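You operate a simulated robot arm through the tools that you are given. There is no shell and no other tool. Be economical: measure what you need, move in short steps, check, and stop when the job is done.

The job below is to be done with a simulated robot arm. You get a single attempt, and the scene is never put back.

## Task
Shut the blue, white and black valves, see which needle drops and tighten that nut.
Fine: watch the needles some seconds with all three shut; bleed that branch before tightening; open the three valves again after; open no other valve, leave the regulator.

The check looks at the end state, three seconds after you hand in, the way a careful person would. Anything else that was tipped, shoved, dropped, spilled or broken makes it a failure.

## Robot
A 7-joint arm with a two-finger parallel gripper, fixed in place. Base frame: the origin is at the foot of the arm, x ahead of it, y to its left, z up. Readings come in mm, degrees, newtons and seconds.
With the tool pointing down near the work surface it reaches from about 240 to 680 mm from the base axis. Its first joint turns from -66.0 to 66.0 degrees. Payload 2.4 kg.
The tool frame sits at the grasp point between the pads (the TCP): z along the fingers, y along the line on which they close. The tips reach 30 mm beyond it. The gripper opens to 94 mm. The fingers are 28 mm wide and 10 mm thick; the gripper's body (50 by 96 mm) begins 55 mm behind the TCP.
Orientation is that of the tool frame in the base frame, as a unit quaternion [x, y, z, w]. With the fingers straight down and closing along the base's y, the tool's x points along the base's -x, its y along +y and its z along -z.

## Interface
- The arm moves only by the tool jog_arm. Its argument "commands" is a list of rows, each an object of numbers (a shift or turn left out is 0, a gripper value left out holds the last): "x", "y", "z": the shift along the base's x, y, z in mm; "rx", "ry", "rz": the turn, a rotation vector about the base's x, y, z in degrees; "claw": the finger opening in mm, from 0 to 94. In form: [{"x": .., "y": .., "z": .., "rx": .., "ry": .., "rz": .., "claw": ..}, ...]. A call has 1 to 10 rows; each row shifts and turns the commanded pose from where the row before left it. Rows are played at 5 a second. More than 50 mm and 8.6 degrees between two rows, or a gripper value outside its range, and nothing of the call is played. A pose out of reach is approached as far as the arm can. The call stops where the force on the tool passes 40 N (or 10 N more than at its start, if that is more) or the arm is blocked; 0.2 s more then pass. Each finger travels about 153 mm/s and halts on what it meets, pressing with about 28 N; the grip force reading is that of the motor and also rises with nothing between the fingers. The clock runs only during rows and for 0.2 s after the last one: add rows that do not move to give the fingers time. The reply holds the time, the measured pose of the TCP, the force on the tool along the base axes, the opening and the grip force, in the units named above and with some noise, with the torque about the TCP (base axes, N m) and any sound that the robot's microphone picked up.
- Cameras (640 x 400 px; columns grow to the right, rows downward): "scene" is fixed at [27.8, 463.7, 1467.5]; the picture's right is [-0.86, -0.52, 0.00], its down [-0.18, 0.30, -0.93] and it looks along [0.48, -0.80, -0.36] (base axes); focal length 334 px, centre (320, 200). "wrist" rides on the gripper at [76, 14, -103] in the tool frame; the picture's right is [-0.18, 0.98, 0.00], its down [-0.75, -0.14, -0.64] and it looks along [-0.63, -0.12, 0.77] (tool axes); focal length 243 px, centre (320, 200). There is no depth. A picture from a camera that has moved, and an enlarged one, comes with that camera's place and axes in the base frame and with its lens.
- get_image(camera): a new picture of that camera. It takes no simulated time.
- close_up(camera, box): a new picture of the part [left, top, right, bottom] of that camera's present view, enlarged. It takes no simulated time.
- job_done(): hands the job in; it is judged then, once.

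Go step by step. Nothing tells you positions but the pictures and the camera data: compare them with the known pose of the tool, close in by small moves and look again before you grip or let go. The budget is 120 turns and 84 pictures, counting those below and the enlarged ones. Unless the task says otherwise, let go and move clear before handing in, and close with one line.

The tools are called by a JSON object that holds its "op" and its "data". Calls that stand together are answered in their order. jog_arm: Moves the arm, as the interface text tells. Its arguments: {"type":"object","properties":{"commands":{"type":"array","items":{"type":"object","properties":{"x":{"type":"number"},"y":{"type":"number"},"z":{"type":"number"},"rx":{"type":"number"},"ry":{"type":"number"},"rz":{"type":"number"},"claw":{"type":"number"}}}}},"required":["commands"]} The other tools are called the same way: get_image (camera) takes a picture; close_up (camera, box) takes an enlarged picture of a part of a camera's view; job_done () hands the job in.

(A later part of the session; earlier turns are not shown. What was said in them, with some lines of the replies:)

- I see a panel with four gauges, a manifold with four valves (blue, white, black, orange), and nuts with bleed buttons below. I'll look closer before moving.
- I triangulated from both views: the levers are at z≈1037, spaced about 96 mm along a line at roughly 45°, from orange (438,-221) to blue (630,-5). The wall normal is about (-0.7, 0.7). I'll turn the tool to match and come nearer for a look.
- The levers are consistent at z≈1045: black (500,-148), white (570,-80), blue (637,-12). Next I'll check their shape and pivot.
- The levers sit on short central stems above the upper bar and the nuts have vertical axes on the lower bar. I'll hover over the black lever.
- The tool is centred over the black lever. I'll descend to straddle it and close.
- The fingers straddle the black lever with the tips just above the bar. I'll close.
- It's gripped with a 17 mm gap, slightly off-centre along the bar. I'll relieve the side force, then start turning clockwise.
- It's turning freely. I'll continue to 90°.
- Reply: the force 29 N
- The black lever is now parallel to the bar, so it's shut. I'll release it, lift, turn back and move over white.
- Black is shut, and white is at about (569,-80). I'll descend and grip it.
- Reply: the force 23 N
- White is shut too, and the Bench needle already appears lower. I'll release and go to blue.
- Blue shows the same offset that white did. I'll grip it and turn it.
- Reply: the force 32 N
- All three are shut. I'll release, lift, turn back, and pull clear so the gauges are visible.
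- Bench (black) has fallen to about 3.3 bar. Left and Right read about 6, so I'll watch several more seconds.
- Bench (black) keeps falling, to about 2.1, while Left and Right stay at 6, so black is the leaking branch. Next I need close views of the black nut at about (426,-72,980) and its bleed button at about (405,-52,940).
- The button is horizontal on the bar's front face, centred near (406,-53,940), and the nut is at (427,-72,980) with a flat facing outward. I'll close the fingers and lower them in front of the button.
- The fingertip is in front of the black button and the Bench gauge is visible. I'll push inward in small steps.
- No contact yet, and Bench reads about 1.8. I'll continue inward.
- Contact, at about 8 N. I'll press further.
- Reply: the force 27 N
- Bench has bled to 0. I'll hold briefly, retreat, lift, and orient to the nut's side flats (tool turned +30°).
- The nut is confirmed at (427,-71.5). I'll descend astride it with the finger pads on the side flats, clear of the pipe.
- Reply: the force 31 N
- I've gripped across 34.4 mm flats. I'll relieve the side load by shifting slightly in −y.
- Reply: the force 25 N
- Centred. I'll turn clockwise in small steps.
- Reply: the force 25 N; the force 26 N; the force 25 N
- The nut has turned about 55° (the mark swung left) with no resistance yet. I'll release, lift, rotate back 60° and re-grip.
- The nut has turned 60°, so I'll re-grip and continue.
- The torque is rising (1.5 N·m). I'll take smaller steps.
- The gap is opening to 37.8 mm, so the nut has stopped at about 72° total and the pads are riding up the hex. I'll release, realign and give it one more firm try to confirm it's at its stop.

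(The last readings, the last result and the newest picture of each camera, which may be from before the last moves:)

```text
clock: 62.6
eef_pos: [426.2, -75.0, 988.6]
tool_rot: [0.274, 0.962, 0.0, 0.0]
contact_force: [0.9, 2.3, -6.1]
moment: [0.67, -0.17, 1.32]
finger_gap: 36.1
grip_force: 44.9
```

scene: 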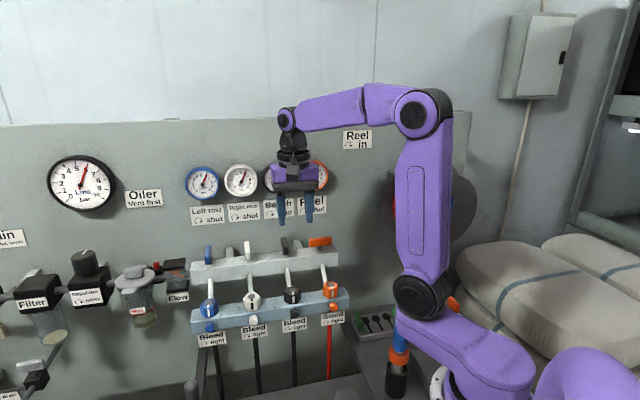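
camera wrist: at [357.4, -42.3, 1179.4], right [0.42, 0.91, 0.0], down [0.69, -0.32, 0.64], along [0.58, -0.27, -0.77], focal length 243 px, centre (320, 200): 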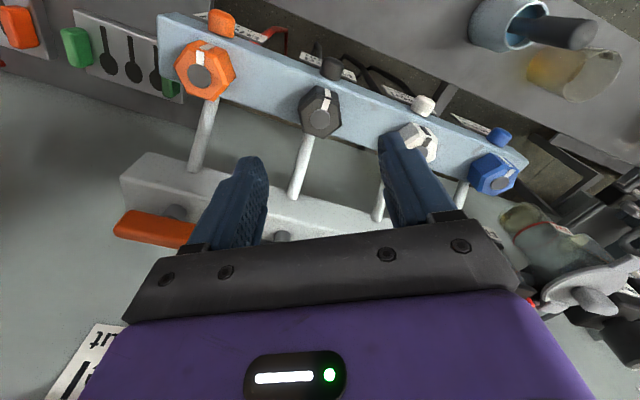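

The nut is firmly at its stop: 1.3 N·m with no more travel. I'll release, lift, and go to the black lever at (502.5,-147.5) with the tool turned for the shut position.

{"op": "jog_arm", "data": {"commands": [{"claw": 60}, {"claw": 60}, {"z": 42}, {"z": 42}, {"z": 42, "rz": -8.5}, {"rz": -8.5}, {"rz": -8.5}, {"rz": -8.5}, {"rz": -8.5}, {"rz": -8.5, "claw": 50}]}}

{"op": "jog_arm", "data": {"commands": [{"rz": -8.5, "x": 15, "y": -15}, {"rz": -8.5, "x": 15, "y": -15}, {"rz": -8.5, "x": 15, "y": -15}, {"rz": -8.5, "x": 15, "y": -15}, {"rz": -8.5, "x": 16, "y": -13}, {"rz": -8.5}, {}]}}

{"op": "get_image", "data": {"camera": "wrist"}}

{"op": "close_up", "data": {"camera": "scene", "box": [170, 150, 370, 345]}}

```text
clock: 64.8
eef_pos: [426.4, -71.5, 1115.1]
tool_rot: [0.664, 0.748, -0.001, 0.001]
contact_force: [0.4, -0.8, -0.5]
moment: [0.02, -0.01, 0.01]
finger_gap: 49.9
grip_force: 0.0
```

```text
clock: 66.4
eef_pos: [501.8, -144.7, 1115.0]
tool_rot: [0.921, 0.389, -0.001, 0.0]
contact_force: [0.2, 0.2, -0.7]
moment: [0.01, -0.01, -0.01]
finger_gap: 49.9
grip_force: 0.1
```

```text
46 pictures are left
camera wrist: at [565.8, -101.9, 1217.2], right [0.58, -0.82, 0.0], down [-0.62, -0.44, 0.64], along [-0.53, -0.37, -0.77], focal length 243 px, centre (320, 200)
```

wrist: 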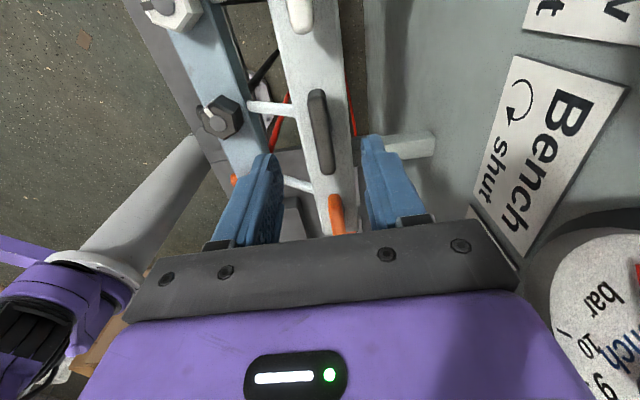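

```text
2.05 times, centred on (270, 248) of scene
camera zoom: at [27.8, 463.7, 1467.5], right [-0.86, -0.52, 0.0], down [-0.18, 0.3, -0.93], along [0.48, -0.8, -0.36], focal length 684 px, centre (423, 103)
```

zoom: 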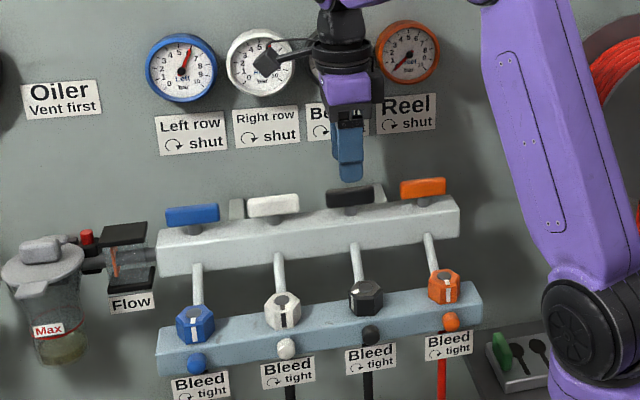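

Black is aligned. I'll descend, grip, and turn it counter-clockwise to open.

{"op": "jog_arm", "data": {"commands": [{"x": 0.5, "y": -2}, {"z": -20}, {"z": -20}, {"z": -15}, {}, {"claw": 30}, {"claw": 4}, {"claw": 4}, {}]}}

```text
clock: 68.4
eef_pos: [502.4, -147.7, 1058.6]
tool_rot: [0.92, 0.392, -0.001, 0.0]
contact_force: [-2.5, 0.3, -2.4]
moment: [0.1, -0.13, -0.03]
finger_gap: 17.2
grip_force: 44.9
```

{"op": "jog_arm", "data": {"commands": [{"rz": 8}, {"rz": 8}, {"rz": 8}, {"rz": 8}, {"rz": 8}, {"rz": 8}]}}

{"op": "jog_arm", "data": {"commands": [{"rz": 8}, {"rz": 8}, {"rz": 8}, {"rz": 8}, {"rz": 8}, {"rz": 2}, {}]}}

{"op": "close_up", "data": {"camera": "scene", "box": [170, 150, 370, 275]}}

```text
clock: 69.8
eef_pos: [502.9, -147.6, 1058.0]
tool_rot: [0.68, 0.734, -0.001, -0.003]
contact_force: [-10.8, 9.1, -22.2]
moment: [-0.72, -0.09, -0.01]
finger_gap: 17.6
grip_force: 45.6
```

```text
clock: 71.4
eef_pos: [502.4, -148.3, 1059.5]
tool_rot: [0.374, 0.927, 0.001, -0.002]
contact_force: [-14.8, 12.5, -16.3]
moment: [-0.09, -0.15, -0.85]
finger_gap: 17.4
grip_force: 45.1
```

```text
3.20 times, centred on (270, 212) of scene
camera zoom: at [27.7, 464.0, 1467.4], right [-0.86, -0.52, 0.0], down [-0.18, 0.3, -0.93], along [0.48, -0.8, -0.36], focal length 1068 px, centre (480, 160)
```

zoom: 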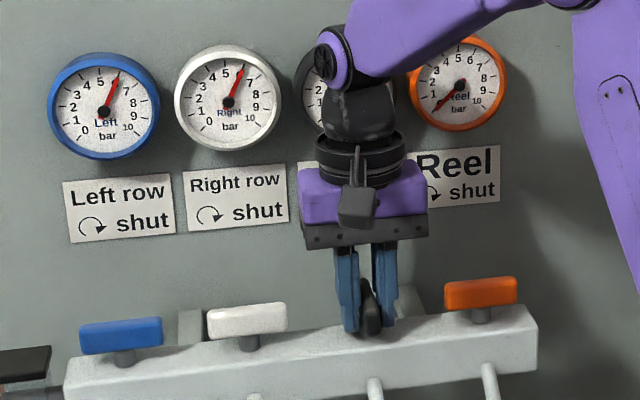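

Black is at its open stop. To verify the repair I'll shut it again briefly, watch its needle while I open white, then re-open it.

{"op": "jog_arm", "data": {"commands": [{"rz": -8}, {"rz": -8}, {"rz": -8}, {"rz": -8}, {"rz": -8}, {"rz": -8}, {"rz": -8}, {"rz": -8}, {"rz": -8}, {"rz": -8}]}}

{"op": "jog_arm", "data": {"commands": [{"rz": -8}, {"rz": -3.5}, {"claw": 17}, {"claw": 50}, {"claw": 50}, {"z": 25}, {"z": 30}, {"x": 34, "y": 33}, {"x": 34, "y": 33}, {}]}}

{"op": "close_up", "data": {"camera": "scene", "box": [170, 150, 370, 275]}}

{"op": "get_image", "data": {"camera": "wrist"}}

```text
clock: 73.6
eef_pos: [502.8, -149.2, 1058.8]
tool_rot: [0.883, 0.469, -0.002, -0.001]
contact_force: [-12.0, 12.0, -6.2]
moment: [0.84, -0.58, -0.03]
finger_gap: 17.3
grip_force: 44.8
```

```text
clock: 75.8
eef_pos: [572.2, -81.4, 1113.5]
tool_rot: [0.925, 0.379, -0.002, -0.001]
contact_force: [-0.4, 0.2, -0.1]
moment: [0.0, 0.01, 0.01]
finger_gap: 50.1
grip_force: 0.0
```

```text
3.20 times, centred on (270, 212) of scene
camera zoom: at [27.8, 463.7, 1467.5], right [-0.86, -0.52, 0.0], down [-0.18, 0.3, -0.93], along [0.48, -0.8, -0.36], focal length 1068 px, centre (480, 160)
```

zoom: 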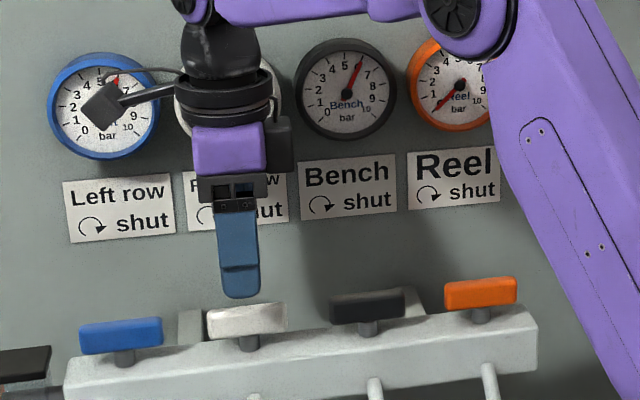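

```text
42 pictures are left
camera wrist: at [636.6, -39.1, 1215.8], right [0.56, -0.83, 0.0], down [-0.63, -0.43, 0.64], along [-0.53, -0.36, -0.77], focal length 243 px, centre (320, 200)
```

wrist: 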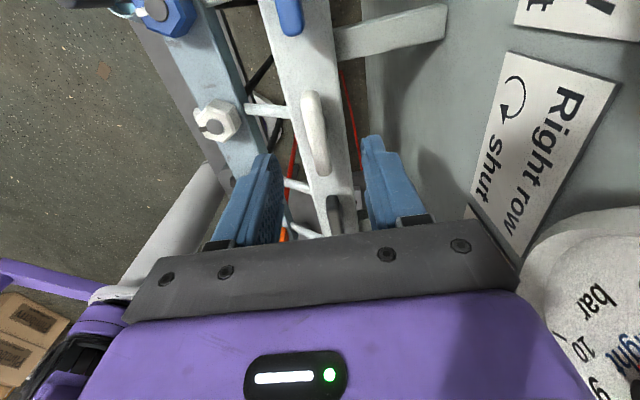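

Bench is back at 6 with its valve shut. I'll open white while it sits.

{"op": "jog_arm", "data": {"commands": [{"x": -2, "y": -0.5}, {"z": -20}, {"z": -20}, {"z": -14}, {}, {"claw": 30}, {"claw": 4}, {"claw": 4}, {}]}}

{"op": "jog_arm", "data": {"commands": [{"rz": 8}, {"rz": 8}, {"rz": 8}, {"rz": 8}, {"rz": 8}, {"rz": 8}]}}

{"op": "jog_arm", "data": {"commands": [{"rz": 8}, {"rz": 8}, {"rz": 8}, {"rz": 8}, {"rz": 8}, {"rz": 3.5}, {}]}}

{"op": "close_up", "data": {"camera": "scene", "box": [170, 150, 370, 275]}}

```text
clock: 77.8
eef_pos: [569.4, -80.9, 1058.8]
tool_rot: [0.925, 0.379, -0.001, -0.001]
contact_force: [-9.0, 5.3, -0.6]
moment: [0.16, -0.09, 0.28]
finger_gap: 17.5
grip_force: 44.6
```

```text
clock: 79.2
eef_pos: [568.1, -82.0, 1059.2]
tool_rot: [0.69, 0.724, -0.001, -0.001]
contact_force: [-10.7, 12.7, -10.6]
moment: [-0.91, -0.01, -0.01]
finger_gap: 17.3
grip_force: 45.1
```

```text
clock: 80.8
eef_pos: [569.5, -80.7, 1059.4]
tool_rot: [0.373, 0.928, 0.0, 0.0]
contact_force: [0.5, 19.5, -23.2]
moment: [-0.47, -0.44, -0.93]
finger_gap: 17.4
grip_force: 45.1
```

```text
3.20 times, centred on (270, 212) of scene
camera zoom: at [28.3, 464.2, 1467.3], right [-0.86, -0.52, 0.0], down [-0.18, 0.3, -0.93], along [0.48, -0.8, -0.36], focal length 1068 px, centre (480, 160)
```

zoom: 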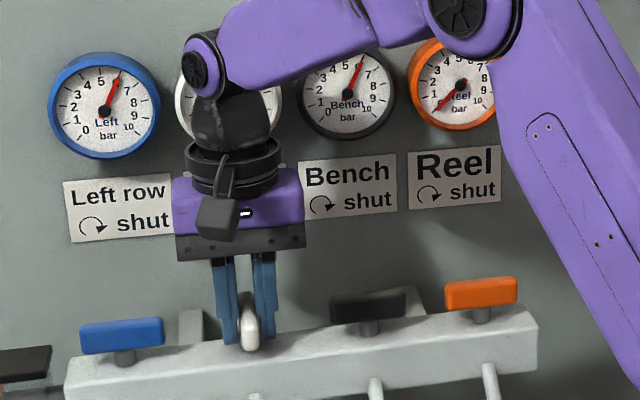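

Bench holds 6 bar after more than 5 s, so the leak is fixed, and white is open. Next I'll release and go to blue.

{"op": "jog_arm", "data": {"commands": [{"claw": 17}, {"claw": 50}, {"claw": 50}, {"z": 25}, {"z": 30}, {"rz": -8.5, "x": 17, "y": 17}, {"rz": -8.5, "x": 17, "y": 17}, {"rz": -8.5, "x": 17, "y": 16}, {"rz": -8.5, "x": 16, "y": 16}, {"rz": -8.5}]}}

{"op": "jog_arm", "data": {"commands": [{"rz": -8.5}, {"rz": -8.5}, {"rz": -8.5}, {"rz": -8.5}, {"rz": -8.5}, {"rz": -6}, {}]}}

{"op": "get_image", "data": {"camera": "wrist"}}

```text
clock: 83.0
eef_pos: [636.0, -16.6, 1114.7]
tool_rot: [0.686, 0.728, -0.002, 0.001]
contact_force: [-0.2, -0.9, 0.0]
moment: [0.01, 0.0, -0.02]
finger_gap: 50.2
grip_force: 0.1
```

```text
clock: 84.6
eef_pos: [636.3, -17.7, 1114.7]
tool_rot: [0.924, 0.382, -0.002, 0.0]
contact_force: [-0.1, -0.3, -0.7]
moment: [-0.02, 0.0, 0.0]
finger_gap: 49.8
grip_force: 0.1
```

```text
40 pictures are left
camera wrist: at [699.8, 25.5, 1217.6], right [0.56, -0.83, 0.0], down [-0.63, -0.43, 0.64], along [-0.53, -0.36, -0.77], focal length 243 px, centre (320, 200)
```

wrist: 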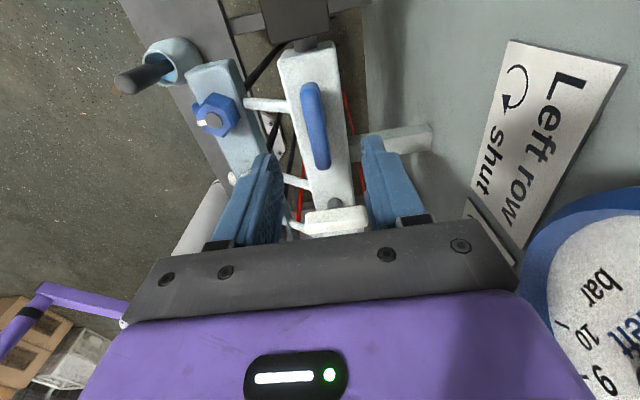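

{"op": "jog_arm", "data": {"commands": [{"x": 0.8, "y": 2.8}, {"z": -20}, {"z": -20}, {"z": -15}, {}, {"claw": 30}, {"claw": 4}, {"claw": 4}, {}]}}

{"op": "jog_arm", "data": {"commands": [{"rz": 8}, {"rz": 8}, {"rz": 8}, {"rz": 8}, {"rz": 8}, {"rz": 8}]}}

{"op": "jog_arm", "data": {"commands": [{"rz": 8}, {"rz": 8}, {"rz": 8}, {"rz": 8}, {"rz": 8}, {"rz": 3}, {}]}}

{"op": "close_up", "data": {"camera": "scene", "box": [170, 150, 370, 275]}}

```text
clock: 86.6
eef_pos: [634.6, -15.2, 1060.4]
tool_rot: [0.923, 0.384, -0.003, -0.001]
contact_force: [-14.3, 6.7, 2.2]
moment: [-0.25, 0.3, 0.04]
finger_gap: 17.4
grip_force: 44.6
```

```text
clock: 88.0
eef_pos: [636.3, -14.7, 1061.1]
tool_rot: [0.687, 0.726, -0.001, 0.002]
contact_force: [-12.5, 5.7, 12.4]
moment: [-0.52, -0.01, -0.02]
finger_gap: 17.0
grip_force: 45.3
```

```text
clock: 89.6
eef_pos: [636.8, -14.0, 1061.6]
tool_rot: [0.373, 0.928, 0.0, 0.002]
contact_force: [-11.6, 3.9, 24.2]
moment: [0.19, 0.15, -0.84]
finger_gap: 17.5
grip_force: 45.0
```

```text
3.20 times, centred on (270, 212) of scene
camera zoom: at [27.0, 463.8, 1467.5], right [-0.86, -0.52, 0.0], down [-0.18, 0.3, -0.93], along [0.48, -0.8, -0.36], focal length 1068 px, centre (480, 160)
```

zoom: 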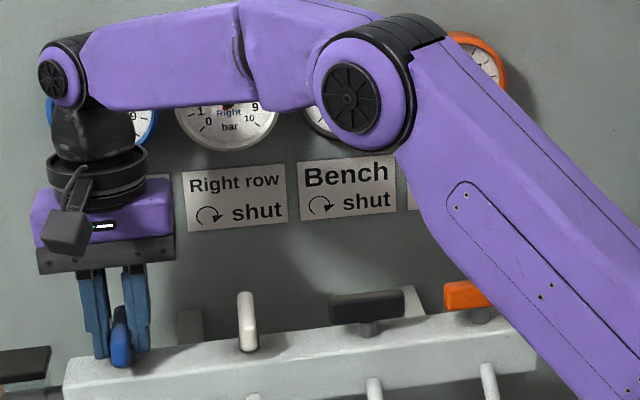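

Blue and white are open. I'll release and return to black at (502.5,-148) for the last one.

{"op": "jog_arm", "data": {"commands": [{"claw": 17}, {"claw": 50}, {"claw": 50}, {"z": 25}, {"z": 30}, {"rz": -8.5, "x": -27, "y": -27}, {"rz": -8.5, "x": -27, "y": -27}, {"rz": -8.5, "x": -27, "y": -27}, {"rz": -8.5, "x": -27, "y": -27}, {"rz": -8.5, "x": -27, "y": -26}]}}

{"op": "jog_arm", "data": {"commands": [{"rz": -8.5}, {"rz": -8.5}, {"rz": -8.5}, {"rz": -8.5}, {"rz": -8.5}, {"rz": -6}, {}]}}

{"op": "get_image", "data": {"camera": "wrist"}}

{"op": "close_up", "data": {"camera": "scene", "box": [170, 150, 370, 275]}}

```text
clock: 91.8
eef_pos: [503.5, -150.6, 1114.3]
tool_rot: [0.685, 0.729, 0.0, 0.001]
contact_force: [-0.9, 0.1, 0.4]
moment: [-0.02, 0.01, 0.03]
finger_gap: 50.0
grip_force: 0.0
```

```text
clock: 93.4
eef_pos: [501.7, -149.6, 1114.3]
tool_rot: [0.924, 0.382, -0.001, 0.0]
contact_force: [1.2, -0.5, 0.2]
moment: [0.0, -0.02, 0.0]
finger_gap: 50.0
grip_force: 0.2
```

```text
38 pictures are left
camera wrist: at [566.1, -106.3, 1217.3], right [0.56, -0.83, 0.0], down [-0.63, -0.43, 0.64], along [-0.53, -0.36, -0.77], focal length 243 px, centre (320, 200)
```

wrist: 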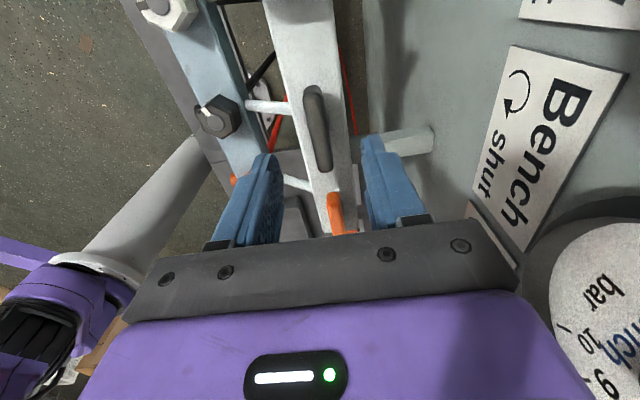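

```text
3.20 times, centred on (270, 212) of scene
camera zoom: at [27.8, 463.7, 1467.5], right [-0.86, -0.52, 0.0], down [-0.18, 0.3, -0.93], along [0.48, -0.8, -0.36], focal length 1068 px, centre (480, 160)
```

zoom: 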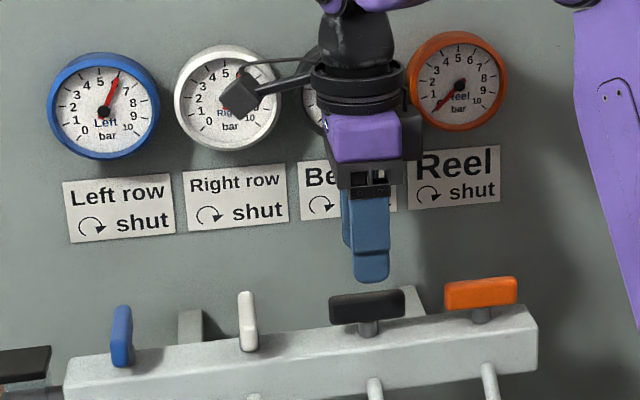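

{"op": "jog_arm", "data": {"commands": [{"x": 0.5, "y": 1.8}, {"z": -20}, {"z": -20}, {"z": -15}, {}, {"claw": 30}, {"claw": 4}, {"claw": 4}, {}]}}

{"op": "jog_arm", "data": {"commands": [{"rz": 8}, {"rz": 8}, {"rz": 8}, {"rz": 8}, {"rz": 8}, {"rz": 8}]}}

{"op": "jog_arm", "data": {"commands": [{"rz": 8}, {"rz": 8}, {"rz": 8}, {"rz": 8}, {"rz": 8}, {"rz": 3}, {}]}}

{"op": "jog_arm", "data": {"commands": [{"claw": 17}, {"claw": 50}, {"claw": 50}, {"z": 25}, {"z": 30}, {"z": 40, "x": -15, "y": 15}, {"z": 40, "x": -25, "y": 15}, {"z": 40, "x": -35, "y": 20}, {"z": 30, "x": -40, "y": 10}, {}]}}

{"op": "get_image", "data": {"camera": "scene"}}

{"op": "close_up", "data": {"camera": "scene", "box": [170, 150, 370, 345]}}

```text
clock: 95.4
eef_pos: [503.9, -146.6, 1060.2]
tool_rot: [0.924, 0.383, 0.0, 0.001]
contact_force: [9.3, -4.8, -7.5]
moment: [0.0, -0.09, 0.04]
finger_gap: 17.6
grip_force: 45.4
```

```text
clock: 96.8
eef_pos: [501.3, -146.0, 1060.6]
tool_rot: [0.686, 0.727, -0.001, -0.001]
contact_force: [3.6, -2.2, -5.0]
moment: [-0.06, 0.07, 0.0]
finger_gap: 17.3
grip_force: 45.3
```

```text
clock: 98.4
eef_pos: [500.0, -146.2, 1061.0]
tool_rot: [0.375, 0.927, -0.001, -0.003]
contact_force: [-26.5, 3.7, 12.1]
moment: [-0.17, -0.22, -0.84]
finger_gap: 17.4
grip_force: 44.9
```

```text
refused: row 8 steps farther than a row can; nothing moved
```

```text
36 pictures are left
```

scene: 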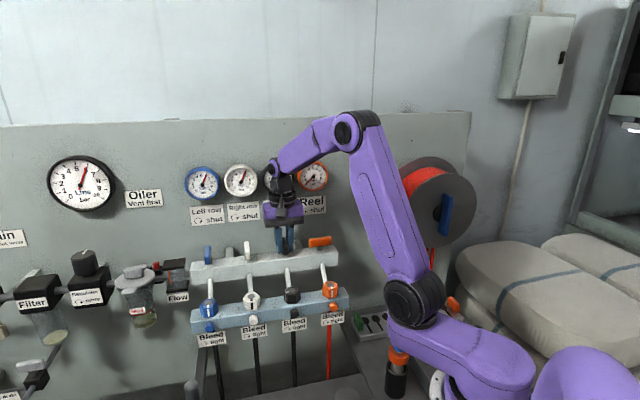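

```text
2.05 times, centred on (270, 248) of scene
camera zoom: at [26.8, 463.8, 1467.5], right [-0.86, -0.52, 0.0], down [-0.18, 0.3, -0.93], along [0.48, -0.8, -0.36], focal length 684 px, centre (423, 103)
```

zoom: 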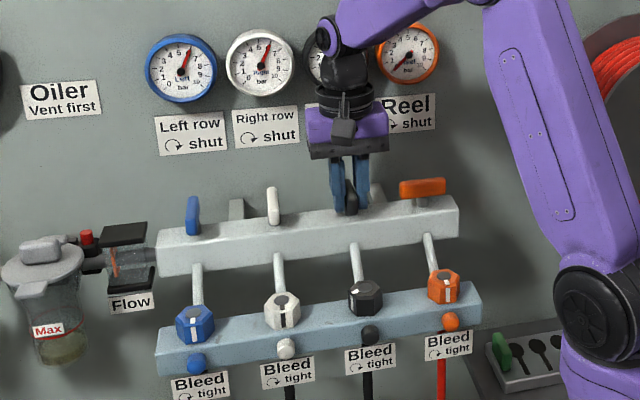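

The retreat was refused because one row was too long, so the tool still holds black, now open. I'll release and withdraw with shorter rows.

{"op": "jog_arm", "data": {"commands": [{"claw": 17}, {"claw": 50}, {"claw": 50}, {"z": 25}, {"z": 30}, {"z": 30, "x": -20, "y": 20}, {"z": 35, "x": -20, "y": 20}, {"z": 35, "x": -25, "y": 15}, {"z": 35, "x": -30, "y": 10}, {}]}}

{"op": "jog_arm", "data": {"commands": [{"x": -30, "z": 20}, {"x": -30, "z": 20}, {"x": -20, "z": 20}, {}, {}, {}]}}

{"op": "close_up", "data": {"camera": "scene", "box": [170, 150, 370, 275]}}

{"op": "get_image", "data": {"camera": "scene"}}

```text
clock: 100.6
eef_pos: [409.4, -81.9, 1251.3]
tool_rot: [0.374, 0.928, 0.0, -0.001]
contact_force: [0.7, -0.3, 0.0]
moment: [-0.01, -0.04, -0.01]
finger_gap: 50.0
grip_force: 0.0
```

```text
clock: 102.0
eef_pos: [327.3, -80.5, 1311.0]
tool_rot: [0.374, 0.927, -0.001, 0.0]
contact_force: [-0.9, -0.7, 0.4]
moment: [0.0, 0.02, 0.04]
finger_gap: 50.1
grip_force: 0.1
```

```text
3.20 times, centred on (270, 212) of scene
camera zoom: at [27.8, 463.7, 1467.5], right [-0.86, -0.52, 0.0], down [-0.18, 0.3, -0.93], along [0.48, -0.8, -0.36], focal length 1068 px, centre (480, 160)
```

zoom: 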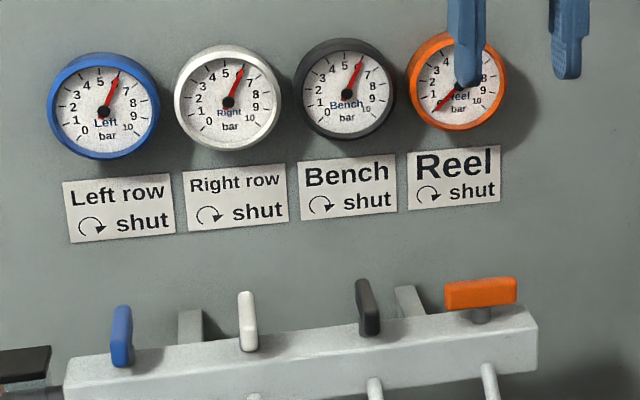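

```text
33 pictures are left
```

scene: 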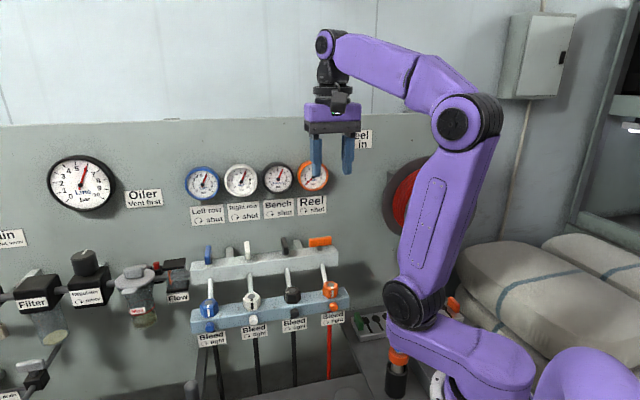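

All three valves are open, their gauges read 6 bar, the orange Reel valve and the regulator are untouched, and the arm is clear.

{"op": "job_done", "data": {}}

```text
The job is handed in.
```

With all three valves shut, only the Bench (black) needle dropped, so I bled that branch to 0, tightened its nut to the stop and opened the blue, white and black valves again; with black briefly re-shut as a check, Bench held 6 bar for about 5 seconds.
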